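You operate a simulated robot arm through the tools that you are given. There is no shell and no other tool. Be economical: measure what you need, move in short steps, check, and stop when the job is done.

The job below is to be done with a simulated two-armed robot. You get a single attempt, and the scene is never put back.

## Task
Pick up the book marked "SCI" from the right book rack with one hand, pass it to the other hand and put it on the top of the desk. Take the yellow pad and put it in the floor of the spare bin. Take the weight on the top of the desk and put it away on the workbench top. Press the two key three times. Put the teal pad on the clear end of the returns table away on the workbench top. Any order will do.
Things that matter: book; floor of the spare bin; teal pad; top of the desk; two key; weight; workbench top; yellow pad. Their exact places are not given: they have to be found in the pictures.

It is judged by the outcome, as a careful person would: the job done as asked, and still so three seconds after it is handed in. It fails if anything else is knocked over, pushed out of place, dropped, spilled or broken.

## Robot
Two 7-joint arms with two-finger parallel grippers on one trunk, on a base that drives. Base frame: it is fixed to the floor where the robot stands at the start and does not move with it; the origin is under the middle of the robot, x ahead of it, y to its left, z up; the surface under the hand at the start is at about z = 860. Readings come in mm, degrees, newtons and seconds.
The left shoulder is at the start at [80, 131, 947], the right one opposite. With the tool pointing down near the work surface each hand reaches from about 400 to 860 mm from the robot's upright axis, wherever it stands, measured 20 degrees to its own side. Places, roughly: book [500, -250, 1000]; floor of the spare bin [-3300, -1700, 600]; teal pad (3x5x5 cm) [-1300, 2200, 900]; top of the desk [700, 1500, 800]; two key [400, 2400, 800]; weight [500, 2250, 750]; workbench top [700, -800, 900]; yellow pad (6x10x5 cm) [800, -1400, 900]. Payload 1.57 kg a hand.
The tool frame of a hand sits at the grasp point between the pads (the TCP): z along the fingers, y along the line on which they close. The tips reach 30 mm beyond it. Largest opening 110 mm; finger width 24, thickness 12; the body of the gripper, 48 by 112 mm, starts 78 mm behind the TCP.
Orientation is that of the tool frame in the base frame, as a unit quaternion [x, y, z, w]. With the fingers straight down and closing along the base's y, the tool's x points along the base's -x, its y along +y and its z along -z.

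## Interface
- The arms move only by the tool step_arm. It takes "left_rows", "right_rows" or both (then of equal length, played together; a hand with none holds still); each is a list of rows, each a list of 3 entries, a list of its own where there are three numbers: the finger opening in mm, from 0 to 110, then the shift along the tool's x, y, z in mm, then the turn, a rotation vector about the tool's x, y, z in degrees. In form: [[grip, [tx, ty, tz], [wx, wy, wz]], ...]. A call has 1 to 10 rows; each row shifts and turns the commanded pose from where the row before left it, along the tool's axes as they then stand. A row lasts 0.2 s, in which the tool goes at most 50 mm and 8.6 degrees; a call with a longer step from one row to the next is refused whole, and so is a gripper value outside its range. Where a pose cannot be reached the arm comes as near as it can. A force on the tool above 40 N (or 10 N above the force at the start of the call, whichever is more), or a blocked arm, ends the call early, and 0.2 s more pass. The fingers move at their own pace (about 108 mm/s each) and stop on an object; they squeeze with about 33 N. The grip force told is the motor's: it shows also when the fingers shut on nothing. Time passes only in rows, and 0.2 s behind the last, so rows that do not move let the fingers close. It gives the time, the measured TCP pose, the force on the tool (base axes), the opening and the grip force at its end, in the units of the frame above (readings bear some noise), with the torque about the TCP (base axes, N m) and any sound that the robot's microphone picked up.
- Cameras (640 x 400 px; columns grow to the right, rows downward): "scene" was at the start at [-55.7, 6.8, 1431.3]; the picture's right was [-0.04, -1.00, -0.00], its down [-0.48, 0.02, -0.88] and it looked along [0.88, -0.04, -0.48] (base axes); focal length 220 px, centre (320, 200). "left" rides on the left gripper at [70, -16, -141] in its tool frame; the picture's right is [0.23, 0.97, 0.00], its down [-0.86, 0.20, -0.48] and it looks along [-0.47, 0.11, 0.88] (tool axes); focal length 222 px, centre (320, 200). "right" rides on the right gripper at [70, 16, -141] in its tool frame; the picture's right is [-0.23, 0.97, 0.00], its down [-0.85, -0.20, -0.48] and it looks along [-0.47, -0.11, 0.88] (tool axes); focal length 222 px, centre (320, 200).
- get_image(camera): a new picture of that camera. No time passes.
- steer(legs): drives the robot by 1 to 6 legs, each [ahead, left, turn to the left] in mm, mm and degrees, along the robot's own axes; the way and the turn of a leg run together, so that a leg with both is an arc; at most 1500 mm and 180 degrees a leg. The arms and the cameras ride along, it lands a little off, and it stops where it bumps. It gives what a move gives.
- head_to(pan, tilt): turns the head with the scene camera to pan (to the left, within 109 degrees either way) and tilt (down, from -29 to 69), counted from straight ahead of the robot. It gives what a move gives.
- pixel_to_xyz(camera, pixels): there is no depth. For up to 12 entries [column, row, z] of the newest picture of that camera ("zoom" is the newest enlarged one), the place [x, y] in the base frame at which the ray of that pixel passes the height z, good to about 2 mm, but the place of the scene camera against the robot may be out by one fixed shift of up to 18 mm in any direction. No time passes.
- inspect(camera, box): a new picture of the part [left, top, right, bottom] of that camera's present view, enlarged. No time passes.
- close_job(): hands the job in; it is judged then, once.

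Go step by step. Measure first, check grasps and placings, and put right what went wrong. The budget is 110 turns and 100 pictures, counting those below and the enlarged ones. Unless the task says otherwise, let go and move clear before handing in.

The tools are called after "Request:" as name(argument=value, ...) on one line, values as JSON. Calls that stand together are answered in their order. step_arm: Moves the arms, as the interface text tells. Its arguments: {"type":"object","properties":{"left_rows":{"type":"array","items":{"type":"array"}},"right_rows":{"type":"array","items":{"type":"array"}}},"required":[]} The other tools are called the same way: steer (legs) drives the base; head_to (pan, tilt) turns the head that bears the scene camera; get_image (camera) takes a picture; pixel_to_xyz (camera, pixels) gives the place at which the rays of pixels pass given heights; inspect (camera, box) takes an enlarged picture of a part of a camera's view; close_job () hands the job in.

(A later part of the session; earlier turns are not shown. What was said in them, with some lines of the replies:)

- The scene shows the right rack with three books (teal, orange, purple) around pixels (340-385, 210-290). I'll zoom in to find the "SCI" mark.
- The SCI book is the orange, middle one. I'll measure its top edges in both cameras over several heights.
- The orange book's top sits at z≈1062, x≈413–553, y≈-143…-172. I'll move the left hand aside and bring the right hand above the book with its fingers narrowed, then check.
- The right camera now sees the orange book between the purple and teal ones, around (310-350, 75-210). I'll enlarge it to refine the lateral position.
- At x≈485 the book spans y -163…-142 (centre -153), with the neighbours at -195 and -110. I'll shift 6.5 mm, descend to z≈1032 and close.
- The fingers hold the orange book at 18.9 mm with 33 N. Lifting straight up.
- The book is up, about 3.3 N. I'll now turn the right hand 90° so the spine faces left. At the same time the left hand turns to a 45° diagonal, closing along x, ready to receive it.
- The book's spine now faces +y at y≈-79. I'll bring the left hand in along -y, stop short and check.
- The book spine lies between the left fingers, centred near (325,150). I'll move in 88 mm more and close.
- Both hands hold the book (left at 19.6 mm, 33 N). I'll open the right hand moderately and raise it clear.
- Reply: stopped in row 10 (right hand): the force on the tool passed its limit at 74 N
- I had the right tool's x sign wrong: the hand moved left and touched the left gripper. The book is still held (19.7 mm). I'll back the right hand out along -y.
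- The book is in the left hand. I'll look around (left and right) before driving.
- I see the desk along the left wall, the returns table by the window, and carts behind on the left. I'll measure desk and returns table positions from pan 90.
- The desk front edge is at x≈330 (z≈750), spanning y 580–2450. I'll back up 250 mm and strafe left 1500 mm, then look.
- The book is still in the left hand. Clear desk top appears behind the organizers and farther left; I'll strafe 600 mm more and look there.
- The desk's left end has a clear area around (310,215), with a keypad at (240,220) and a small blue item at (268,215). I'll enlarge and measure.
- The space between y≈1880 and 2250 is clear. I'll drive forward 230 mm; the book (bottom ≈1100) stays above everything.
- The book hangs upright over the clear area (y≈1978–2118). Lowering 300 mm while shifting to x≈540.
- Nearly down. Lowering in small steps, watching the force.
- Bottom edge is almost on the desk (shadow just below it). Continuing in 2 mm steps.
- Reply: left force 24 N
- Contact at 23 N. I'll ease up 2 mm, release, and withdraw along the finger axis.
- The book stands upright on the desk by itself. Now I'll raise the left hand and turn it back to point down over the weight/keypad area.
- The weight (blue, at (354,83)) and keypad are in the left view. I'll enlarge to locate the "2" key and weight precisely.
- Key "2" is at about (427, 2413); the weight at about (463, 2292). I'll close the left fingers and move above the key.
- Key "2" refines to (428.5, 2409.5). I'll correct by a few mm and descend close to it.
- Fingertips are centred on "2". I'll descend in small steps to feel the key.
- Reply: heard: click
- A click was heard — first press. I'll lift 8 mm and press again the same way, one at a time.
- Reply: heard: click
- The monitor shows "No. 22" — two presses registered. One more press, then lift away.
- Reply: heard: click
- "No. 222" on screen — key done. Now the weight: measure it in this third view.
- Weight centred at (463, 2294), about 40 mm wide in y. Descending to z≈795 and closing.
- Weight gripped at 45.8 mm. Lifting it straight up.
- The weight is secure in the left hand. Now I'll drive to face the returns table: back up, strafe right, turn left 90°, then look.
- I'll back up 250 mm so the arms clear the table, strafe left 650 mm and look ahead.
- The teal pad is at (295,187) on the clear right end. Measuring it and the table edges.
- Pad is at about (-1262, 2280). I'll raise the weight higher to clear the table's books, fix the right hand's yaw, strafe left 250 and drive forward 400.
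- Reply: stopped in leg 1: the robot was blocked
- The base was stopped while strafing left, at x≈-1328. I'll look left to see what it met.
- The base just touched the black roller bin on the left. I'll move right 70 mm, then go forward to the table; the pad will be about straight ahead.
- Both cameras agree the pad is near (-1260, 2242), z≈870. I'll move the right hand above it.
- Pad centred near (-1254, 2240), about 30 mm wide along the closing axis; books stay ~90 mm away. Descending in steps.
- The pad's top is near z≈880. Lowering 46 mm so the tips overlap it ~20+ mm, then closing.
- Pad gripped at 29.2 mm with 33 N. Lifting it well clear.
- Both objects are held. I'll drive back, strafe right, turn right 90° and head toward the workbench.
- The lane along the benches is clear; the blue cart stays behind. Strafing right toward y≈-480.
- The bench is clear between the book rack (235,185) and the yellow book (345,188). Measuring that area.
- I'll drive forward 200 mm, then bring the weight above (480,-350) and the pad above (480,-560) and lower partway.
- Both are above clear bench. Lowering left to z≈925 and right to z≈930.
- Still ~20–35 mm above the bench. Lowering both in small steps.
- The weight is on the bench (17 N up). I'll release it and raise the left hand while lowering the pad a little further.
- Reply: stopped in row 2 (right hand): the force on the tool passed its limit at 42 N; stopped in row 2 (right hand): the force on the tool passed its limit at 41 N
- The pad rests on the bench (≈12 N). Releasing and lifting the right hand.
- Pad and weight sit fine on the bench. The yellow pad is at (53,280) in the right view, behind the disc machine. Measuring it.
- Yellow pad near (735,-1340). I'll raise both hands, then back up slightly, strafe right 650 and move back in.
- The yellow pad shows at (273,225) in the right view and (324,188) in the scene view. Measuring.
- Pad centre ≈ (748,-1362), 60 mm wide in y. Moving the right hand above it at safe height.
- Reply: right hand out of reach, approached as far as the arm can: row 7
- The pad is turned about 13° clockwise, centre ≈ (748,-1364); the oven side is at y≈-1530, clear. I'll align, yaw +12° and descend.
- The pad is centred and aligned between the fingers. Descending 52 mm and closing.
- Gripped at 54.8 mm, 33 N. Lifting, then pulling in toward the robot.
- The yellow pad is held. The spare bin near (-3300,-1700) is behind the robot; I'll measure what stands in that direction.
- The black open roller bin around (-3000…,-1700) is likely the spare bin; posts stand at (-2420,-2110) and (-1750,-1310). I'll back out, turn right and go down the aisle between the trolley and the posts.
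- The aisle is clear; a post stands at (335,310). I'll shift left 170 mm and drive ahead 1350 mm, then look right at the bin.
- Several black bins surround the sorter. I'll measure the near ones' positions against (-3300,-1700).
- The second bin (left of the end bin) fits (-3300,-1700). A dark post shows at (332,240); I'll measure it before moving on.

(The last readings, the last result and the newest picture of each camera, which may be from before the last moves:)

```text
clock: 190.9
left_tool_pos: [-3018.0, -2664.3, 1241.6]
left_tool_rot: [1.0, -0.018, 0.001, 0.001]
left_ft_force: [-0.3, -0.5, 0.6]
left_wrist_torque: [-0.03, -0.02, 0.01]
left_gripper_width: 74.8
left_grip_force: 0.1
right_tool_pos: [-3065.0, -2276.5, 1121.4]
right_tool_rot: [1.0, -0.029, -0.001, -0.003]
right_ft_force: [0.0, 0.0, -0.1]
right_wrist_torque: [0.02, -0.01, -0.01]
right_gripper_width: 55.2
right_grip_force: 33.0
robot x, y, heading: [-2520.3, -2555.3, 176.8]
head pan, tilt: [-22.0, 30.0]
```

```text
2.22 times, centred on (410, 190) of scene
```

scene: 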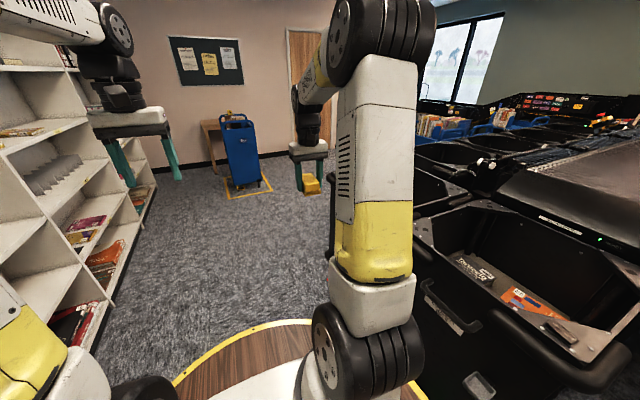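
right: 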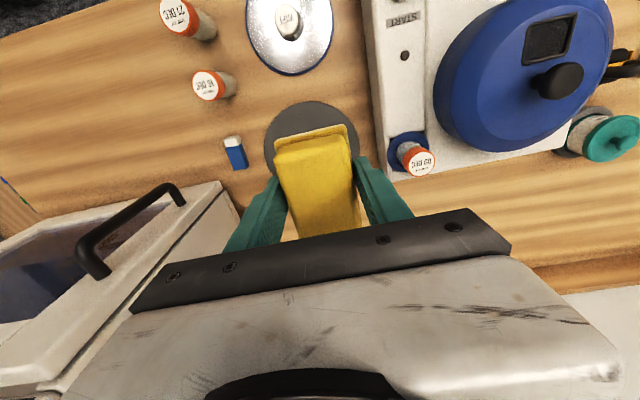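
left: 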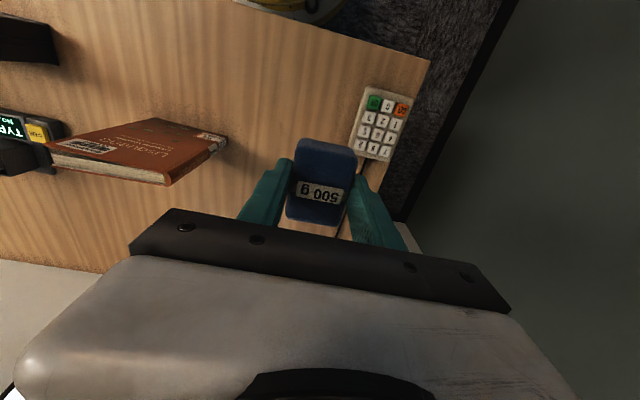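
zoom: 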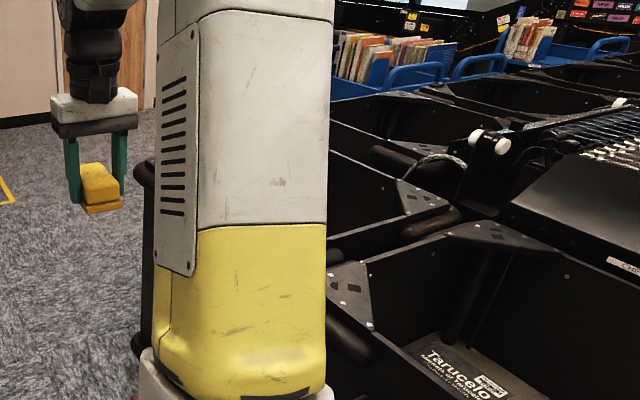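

That is the far corner of the next bin (x≈-3100…-3900, near side y≈-1800). I'll drive ahead 720 mm and turn right to face it.

Request:
steer(legs=[[800, 0, 0], [0, 0, -87]])

Request:
head_to(pan=0, tilt=38)

Request:
get_image(camera="scene")

Request:
get_image(camera="left")

```text
clock: 198.8
left_tool_pos: [-3455.4, -2012.2, 1241.1]
left_tool_rot: [0.714, -0.7, -0.001, 0.003]
left_ft_force: [-0.4, -0.5, 0.1]
left_wrist_torque: [0.0, 0.01, -0.03]
left_gripper_width: 75.1
left_grip_force: 0.1
right_tool_pos: [-3072.3, -1943.1, 1122.5]
right_tool_rot: [-0.706, 0.708, 0.0, 0.004]
right_ft_force: [0.0, -0.6, -0.3]
right_wrist_torque: [0.0, -0.01, 0.01]
right_gripper_width: 55.1
right_grip_force: 32.6
robot x, y, heading: [-3315.2, -2503.1, 90.2]
head pan, tilt: [-22.0, 30.0]
```

```text
clock: 199.7
left_tool_pos: [-3454.3, -2011.2, 1241.5]
left_tool_rot: [0.714, -0.7, -0.001, 0.002]
left_ft_force: [0.3, -0.4, 0.1]
left_wrist_torque: [0.01, 0.01, -0.01]
left_gripper_width: 75.1
left_grip_force: 0.0
right_tool_pos: [-3072.6, -1942.8, 1121.4]
right_tool_rot: [-0.706, 0.708, -0.001, 0.003]
right_ft_force: [-0.1, 0.6, -0.8]
right_wrist_torque: [0.01, 0.02, -0.02]
right_gripper_width: 54.9
right_grip_force: 33.2
robot x, y, heading: [-3316.0, -2503.5, 90.1]
head pan, tilt: [0.0, 38.0]
```

```text
19 pictures are left
```

scene: 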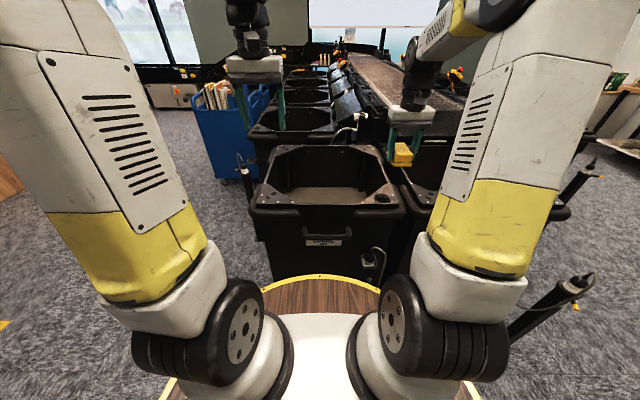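

```text
18 pictures are left
```

left: 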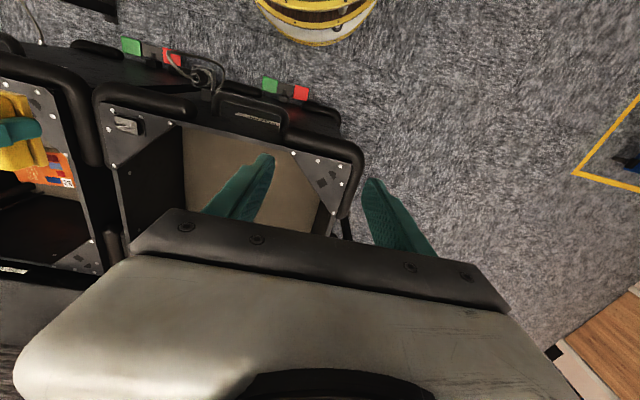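

An empty bin is straight ahead at (325,190). I'll zoom to read its label and measure its opening.

Request:
inspect(camera="scene", box=[240, 130, 420, 280])

Request:
pixel_to_xyz(camera="scene", pixels=[[252, 203, 850], [404, 207, 850], [283, 150, 850], [373, 150, 850], [325, 193, 600], [325, 205, 850], [325, 188, 600]])

Request:
pixel_to_xyz(camera="left", pixels=[[110, 90, 850], [360, 150, 850], [290, 145, 850], [185, 120, 600], [325, 190, 600], [230, 160, 600], [180, 210, 600]])

```text
2.67 times, centred on (330, 205) of scene
```

zoom: 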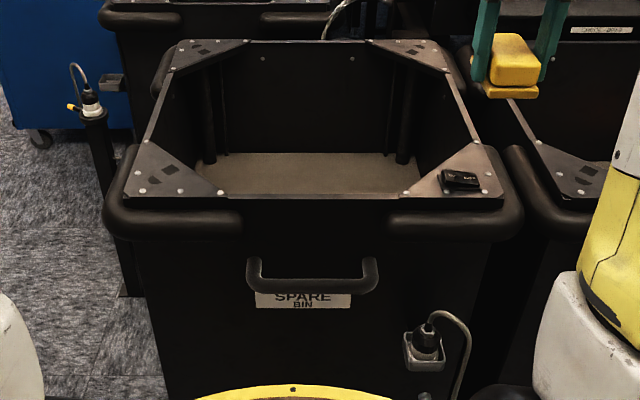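

```text
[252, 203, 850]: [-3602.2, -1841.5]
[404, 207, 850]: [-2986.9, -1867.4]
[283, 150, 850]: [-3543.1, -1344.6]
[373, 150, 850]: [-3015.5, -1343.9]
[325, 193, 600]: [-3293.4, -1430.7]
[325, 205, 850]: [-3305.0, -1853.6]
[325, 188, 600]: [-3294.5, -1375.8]
```

```text
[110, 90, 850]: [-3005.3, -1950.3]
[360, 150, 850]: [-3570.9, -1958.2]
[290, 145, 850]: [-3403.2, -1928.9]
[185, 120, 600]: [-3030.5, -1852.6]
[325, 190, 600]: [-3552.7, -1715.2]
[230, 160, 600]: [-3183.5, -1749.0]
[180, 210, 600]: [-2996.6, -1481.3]
```

The label reads "SPARE BIN" and it is empty. The rim is at z≈925, opening about x -3580…-3030, y -1955…-1500. I'll drive 170 mm closer, move the left hand aside and bring the pad over the middle.

Request:
steer(legs=[[170, 0, 0]])

Request:
step_arm(left_rows=[[75, [0, 25, 0], [0, 0, 0]], [75, [0, 25, 0], [0, 0, 0]], [75, [0, 25, 0], [0, 0, 0]], [75, [0, 25, 0], [0, 0, 0]], [75, [0, 25, 0], [0, 0, 0]], [75, [0, 0, 0], [0, 0, 0]], [75, [0, 0, 0], [0, 0, 0]]], right_rows=[[35, [-5, 30, 0], [0, 0, 0]], [35, [-5, 30, 0], [0, 0, 0]], [35, [-5, 30, 0], [0, 0, 0]], [35, [-5, 30, 0], [0, 0, 0]], [35, [-5, 30, 0], [0, 0, 0]], [35, [-5, 30, 0], [0, 0, 0]], [35, [0, 20, 0], [0, 0, 0]]])

Request:
get_image(camera="right")

Request:
get_image(camera="scene")

```text
clock: 201.2
left_tool_pos: [-3457.4, -1838.0, 1241.4]
left_tool_rot: [0.715, -0.7, 0.0, 0.002]
left_ft_force: [0.3, -0.3, -0.3]
left_wrist_torque: [0.03, -0.01, 0.03]
left_gripper_width: 75.2
left_grip_force: 0.0
right_tool_pos: [-3073.5, -1768.4, 1122.0]
right_tool_rot: [-0.707, 0.708, 0.0, 0.003]
right_ft_force: [0.5, 0.9, -0.6]
right_wrist_torque: [-0.04, -0.01, 0.0]
right_gripper_width: 54.9
right_grip_force: 32.6
robot x, y, heading: [-3317.1, -2329.8, 90.7]
head pan, tilt: [0.0, 38.0]
```

```text
clock: 202.8
left_tool_pos: [-3581.2, -1841.7, 1242.1]
left_tool_rot: [0.714, -0.7, 0.0, 0.002]
left_ft_force: [-0.5, -0.4, -0.6]
left_wrist_torque: [-0.02, 0.01, -0.02]
left_gripper_width: 75.2
left_grip_force: 0.2
right_tool_pos: [-3273.7, -1737.6, 1123.3]
right_tool_rot: [-0.706, 0.708, -0.001, 0.003]
right_ft_force: [0.2, -0.3, -1.4]
right_wrist_torque: [0.0, 0.01, -0.02]
right_gripper_width: 54.9
right_grip_force: 32.8
robot x, y, heading: [-3318.1, -2331.7, 90.3]
head pan, tilt: [0.0, 38.0]
```

```text
16 pictures are left
```

right: 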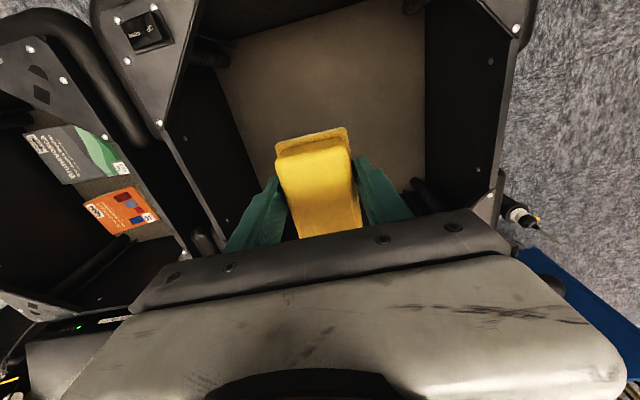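

```text
15 pictures are left
```

scene: 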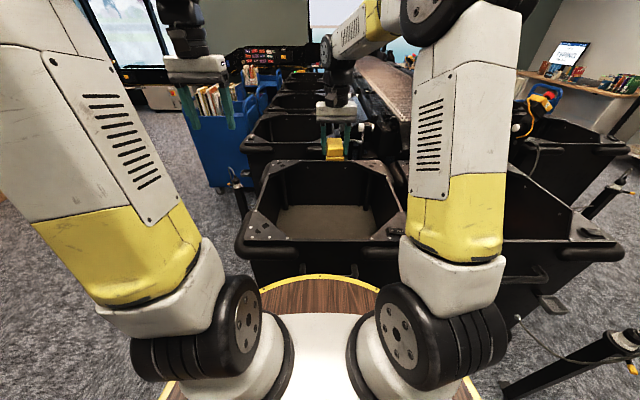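

The pad is over the opening. Checking the floor extents to centre the drop point.

Request:
pixel_to_xyz(camera="right", pixels=[[218, 65, 600], [262, 185, 600], [425, 185, 600], [425, 20, 600], [218, 65, 560], [425, 185, 560], [125, 60, 925], [215, 240, 925], [490, 195, 925], [510, 50, 925]])

Request:
pixel_to_xyz(camera="scene", pixels=[[275, 208, 600], [372, 207, 600], [320, 232, 600], [275, 208, 650], [372, 207, 650], [243, 235, 925], [280, 162, 925]])

```text
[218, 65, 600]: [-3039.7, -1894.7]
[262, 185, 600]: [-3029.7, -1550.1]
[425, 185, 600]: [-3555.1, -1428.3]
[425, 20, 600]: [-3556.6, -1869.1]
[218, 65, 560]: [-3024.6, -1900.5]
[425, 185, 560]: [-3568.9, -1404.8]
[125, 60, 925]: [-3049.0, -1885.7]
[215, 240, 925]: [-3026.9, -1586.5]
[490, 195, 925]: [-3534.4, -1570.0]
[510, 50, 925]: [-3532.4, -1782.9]
```

```text
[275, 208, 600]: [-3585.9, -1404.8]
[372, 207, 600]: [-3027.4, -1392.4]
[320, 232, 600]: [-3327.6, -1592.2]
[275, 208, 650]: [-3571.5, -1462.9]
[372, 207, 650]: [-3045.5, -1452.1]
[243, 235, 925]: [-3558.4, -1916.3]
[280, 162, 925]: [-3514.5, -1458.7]
```

Floor spans x≈-3555…-3030, y≈-1900…-1430. Descending into the bin at about (-3290,-1715).

Request:
step_arm(right_rows=[[35, [-10, 8, 30], [0, 0, 0]], [35, [-10, 8, 35], [0, 0, 0]], [35, [0, 0, 35], [0, 0, 0]], [35, [0, 0, 35], [0, 0, 0]], [35, [0, 0, 35], [0, 0, 0]], [35, [0, 0, 35], [0, 0, 0]], [35, [0, 0, 35], [0, 0, 0]], [35, [0, 0, 35], [0, 0, 0]], [35, [0, 0, 35], [0, 0, 0]], [35, [0, 0, 30], [0, 0, 0]]])

Request:
get_image(camera="scene")

```text
clock: 205.0
left_tool_pos: [-3581.5, -1841.4, 1243.4]
left_tool_rot: [0.715, -0.699, 0.0, 0.002]
left_ft_force: [-0.9, -1.4, 0.2]
left_wrist_torque: [0.01, -0.01, -0.02]
left_gripper_width: 74.9
left_grip_force: 0.0
right_tool_pos: [-3285.9, -1719.6, 779.7]
right_tool_rot: [-0.707, 0.708, -0.001, 0.003]
right_ft_force: [-0.4, -0.1, -0.7]
right_wrist_torque: [0.01, 0.02, -0.03]
right_gripper_width: 55.0
right_grip_force: 32.5
robot x, y, heading: [-3318.0, -2331.7, 90.3]
head pan, tilt: [0.0, 38.0]
```

```text
14 pictures are left
```

scene: 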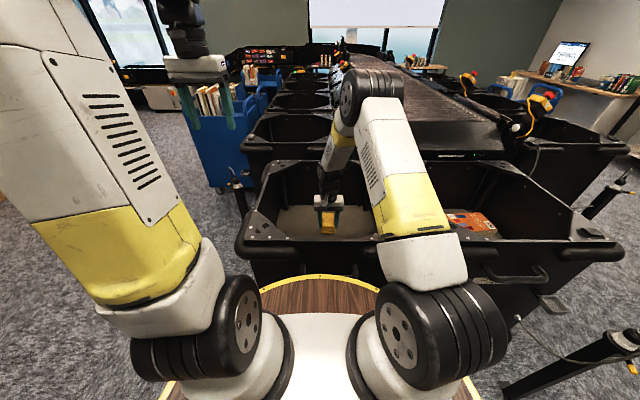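

The hand is inside the bin with the arm above the rim. Continuing down in smaller steps.

Request:
step_arm(right_rows=[[35, [0, 0, 25], [0, 0, 0]], [35, [0, 0, 25], [0, 0, 0]], [35, [0, 0, 20], [0, 0, 0]], [35, [0, 0, 15], [0, 0, 0]], [35, [0, 0, 5], [0, 0, 0]], [35, [0, 0, 0], [0, 0, 0]]])

Request:
inspect(camera="scene", box=[260, 150, 440, 270])

```text
clock: 206.4
left_tool_pos: [-3581.7, -1840.5, 1243.0]
left_tool_rot: [0.715, -0.7, 0.0, 0.003]
left_ft_force: [0.2, 0.3, -0.4]
left_wrist_torque: [0.01, 0.0, 0.01]
left_gripper_width: 75.1
left_grip_force: 0.1
right_tool_pos: [-3287.6, -1716.2, 691.6]
right_tool_rot: [-0.706, 0.708, -0.002, 0.004]
right_ft_force: [-0.1, -0.3, -0.4]
right_wrist_torque: [0.02, 0.02, 0.0]
right_gripper_width: 55.0
right_grip_force: 33.0
robot x, y, heading: [-3315.6, -2332.6, 89.9]
head pan, tilt: [0.0, 38.0]
```

```text
3.33 times, centred on (350, 210) of scene
```

zoom: 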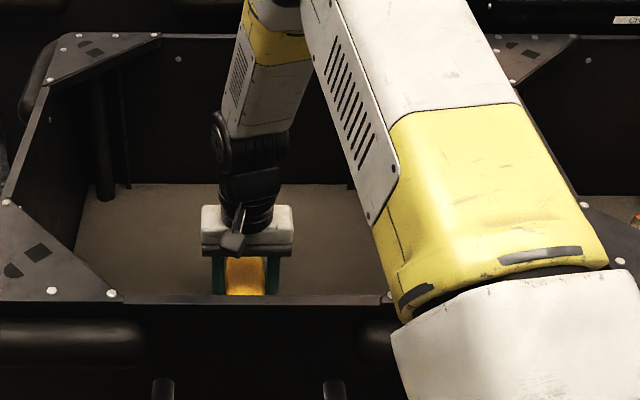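

Not yet touching; lowering in small steps and watching the force.

Request:
step_arm(right_rows=[[35, [0, 0, 5], [0, 0, 0]], [35, [0, 0, 5], [0, 0, 0]], [35, [0, 0, 4], [0, 0, 0]], [35, [0, 0, 4], [0, 0, 0]], [35, [0, 0, 4], [0, 0, 0]], [35, [0, 0, 0], [0, 0, 0]]])

Request:
get_image(camera="right")

```text
clock: 207.8
left_tool_pos: [-3580.2, -1842.5, 1243.8]
left_tool_rot: [0.714, -0.7, -0.001, 0.001]
left_ft_force: [-0.3, -0.6, 0.3]
left_wrist_torque: [-0.01, -0.03, 0.02]
left_gripper_width: 75.1
left_grip_force: 0.1
right_tool_pos: [-3286.5, -1715.3, 670.0]
right_tool_rot: [-0.707, 0.707, -0.001, 0.003]
right_ft_force: [-0.5, -2.0, 4.7]
right_wrist_torque: [0.19, 0.17, 0.1]
right_gripper_width: 55.0
right_grip_force: 33.2
robot x, y, heading: [-3319.7, -2332.4, 90.5]
head pan, tilt: [0.0, 38.0]
```

```text
12 pictures are left
```

right: 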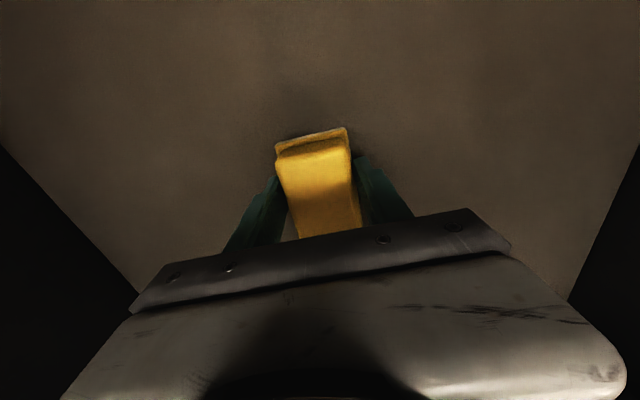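

Contact begins (≈5 N at z 670). One more millimetre to confirm, then release and rise.

Request:
step_arm(right_rows=[[35, [0, 0, 1], [0, 0, 0]], [35, [0, 0, 0], [0, 0, 0]]])

Request:
step_arm(right_rows=[[60, [0, 0, 0], [0, 0, 0]], [85, [0, 0, 0], [0, 0, 0]], [85, [0, 0, 0], [0, 0, 0]], [85, [0, 0, -20], [0, 0, 0]], [85, [0, 0, -35], [0, 0, 0]], [85, [0, 0, -35], [0, 0, 0]], [85, [0, 0, -35], [0, 0, 0]], [85, [0, 0, -35], [0, 0, 0]], [85, [0, 0, -35], [0, 0, 0]], [85, [0, 0, -35], [0, 0, 0]]])

Request:
get_image(camera="right")

```text
clock: 208.4
left_tool_pos: [-3581.0, -1841.2, 1242.7]
left_tool_rot: [0.714, -0.7, -0.001, 0.001]
left_ft_force: [0.0, 0.2, -1.5]
left_wrist_torque: [-0.01, 0.0, -0.01]
left_gripper_width: 75.1
left_grip_force: 0.1
right_tool_pos: [-3285.6, -1716.2, 667.9]
right_tool_rot: [-0.706, 0.708, 0.0, 0.004]
right_ft_force: [0.9, 1.0, 7.1]
right_wrist_torque: [0.09, 0.19, -0.08]
right_gripper_width: 55.0
right_grip_force: 32.6
robot x, y, heading: [-3319.7, -2329.8, 90.1]
head pan, tilt: [0.0, 38.0]
```

```text
clock: 210.6
left_tool_pos: [-3581.5, -1841.0, 1242.7]
left_tool_rot: [0.715, -0.7, 0.0, 0.002]
left_ft_force: [0.9, 0.0, -0.4]
left_wrist_torque: [-0.01, -0.01, 0.0]
left_gripper_width: 75.1
left_grip_force: 0.2
right_tool_pos: [-3287.3, -1719.0, 898.1]
right_tool_rot: [-0.707, 0.707, 0.0, 0.003]
right_ft_force: [-0.1, 0.5, -0.3]
right_wrist_torque: [0.0, -0.05, 0.0]
right_gripper_width: 85.2
right_grip_force: 0.0
robot x, y, heading: [-3314.5, -2331.0, 90.5]
head pan, tilt: [0.0, 38.0]
```

```text
11 pictures are left
```

right: 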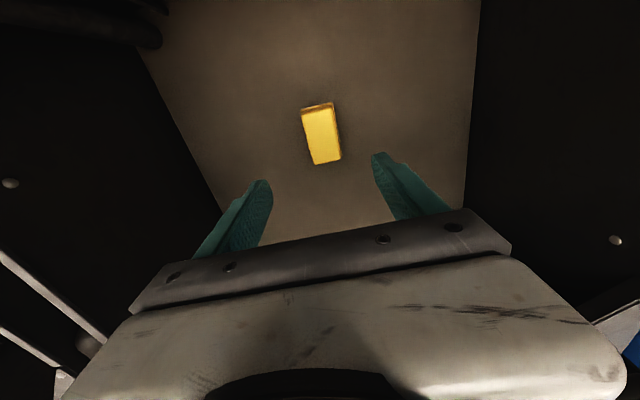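

The yellow pad lies flat on the spare bin floor. I'll raise the hand clear of the bin and check the desk from afar.

Request:
step_arm(right_rows=[[85, [0, 0, -40], [0, 0, 0]], [85, [0, 0, -40], [0, 0, 0]], [85, [0, 0, -40], [0, 0, 0]], [85, [0, 0, -40], [0, 0, 0]], [85, [0, 0, -40], [0, 0, 0]], [85, [0, 0, -30], [0, 0, 0]]])

Request:
steer(legs=[[-150, 0, 0]])

Request:
head_to(pan=-40, tilt=15)

Request:
get_image(camera="scene")

```text
clock: 212.0
left_tool_pos: [-3581.9, -1841.1, 1242.7]
left_tool_rot: [0.714, -0.7, 0.0, 0.002]
left_ft_force: [0.4, -0.3, -0.6]
left_wrist_torque: [0.0, 0.0, -0.01]
left_gripper_width: 74.9
left_grip_force: 0.1
right_tool_pos: [-3289.3, -1718.6, 1129.0]
right_tool_rot: [-0.707, 0.707, 0.0, 0.003]
right_ft_force: [-0.2, -0.5, -0.4]
right_wrist_torque: [0.0, 0.03, 0.02]
right_gripper_width: 85.0
right_grip_force: 0.1
robot x, y, heading: [-3319.0, -2332.7, 90.2]
head pan, tilt: [0.0, 38.0]
```

```text
clock: 213.3
left_tool_pos: [-3580.2, -1990.4, 1243.9]
left_tool_rot: [0.715, -0.7, -0.001, 0.002]
left_ft_force: [-0.1, 0.5, -0.1]
left_wrist_torque: [-0.02, 0.01, 0.0]
left_gripper_width: 74.9
left_grip_force: 0.0
right_tool_pos: [-3288.0, -1867.6, 1128.4]
right_tool_rot: [-0.706, 0.708, -0.001, 0.003]
right_ft_force: [0.3, 1.0, 0.0]
right_wrist_torque: [-0.02, -0.01, 0.01]
right_gripper_width: 85.0
right_grip_force: 0.0
robot x, y, heading: [-3318.4, -2476.8, 90.2]
head pan, tilt: [0.0, 38.0]
```

```text
clock: 214.4
left_tool_pos: [-3581.0, -1989.2, 1242.4]
left_tool_rot: [0.715, -0.7, -0.001, 0.002]
left_ft_force: [-0.2, 0.3, -0.1]
left_wrist_torque: [0.04, 0.02, 0.04]
left_gripper_width: 75.1
left_grip_force: 0.0
right_tool_pos: [-3288.4, -1867.5, 1128.7]
right_tool_rot: [-0.706, 0.708, -0.001, 0.003]
right_ft_force: [-0.5, -0.8, 0.4]
right_wrist_torque: [0.03, 0.02, -0.01]
right_gripper_width: 84.9
right_grip_force: 0.0
robot x, y, heading: [-3313.2, -2477.6, 90.4]
head pan, tilt: [-40.0, 15.0]
```

```text
10 pictures are left
```

scene: 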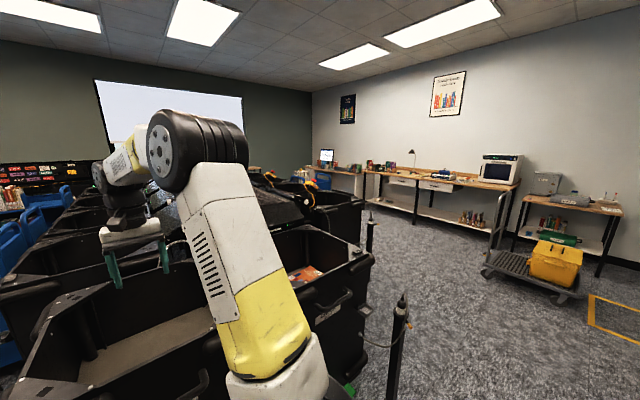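

Request:
inspect(camera="scene", box=[310, 140, 390, 190])

Request:
inspect(camera="scene", box=[370, 140, 480, 200])

```text
8.00 times, centred on (350, 165) of scene
```

zoom: 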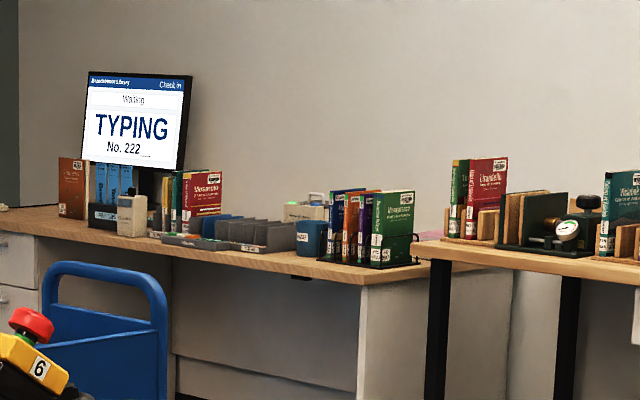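

```text
5.82 times, centred on (425, 170) of scene
```

zoom: 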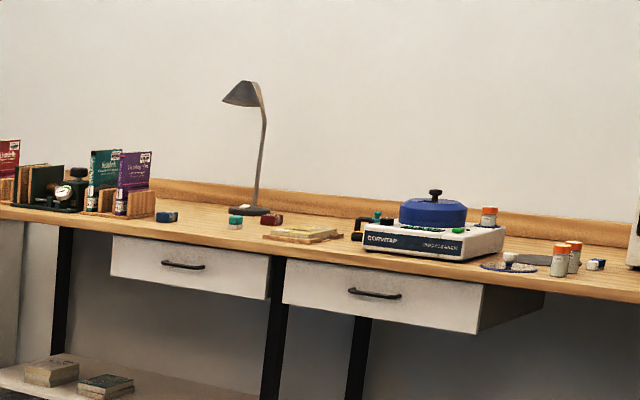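

The zoomed views show the orange SCI book still upright on the desk, "No. 222" on the screen, and the weight and teal pad on the workbench. The yellow pad was last seen on the spare bin floor, and both hands are empty and clear, so I'm handing in.

Request:
close_job()

```text
The job is handed in.
```

All five tasks are done and the job is handed in:
- **Book:** the SCI book was passed from the right hand to the left and stands upright on the desk.
- **Two key:** it was pressed three times, and the screen shows "No. 222".
- **Weight and teal pad:** both are on the workbench.
- **Yellow pad:** it is on the floor of the spare bin.

Two small contacts happened along the way. The right hand bumped the left gripper during the book handover. The base also touched a black roller bin beside the returns table; I didn't see it shift, but I didn't measure its position.
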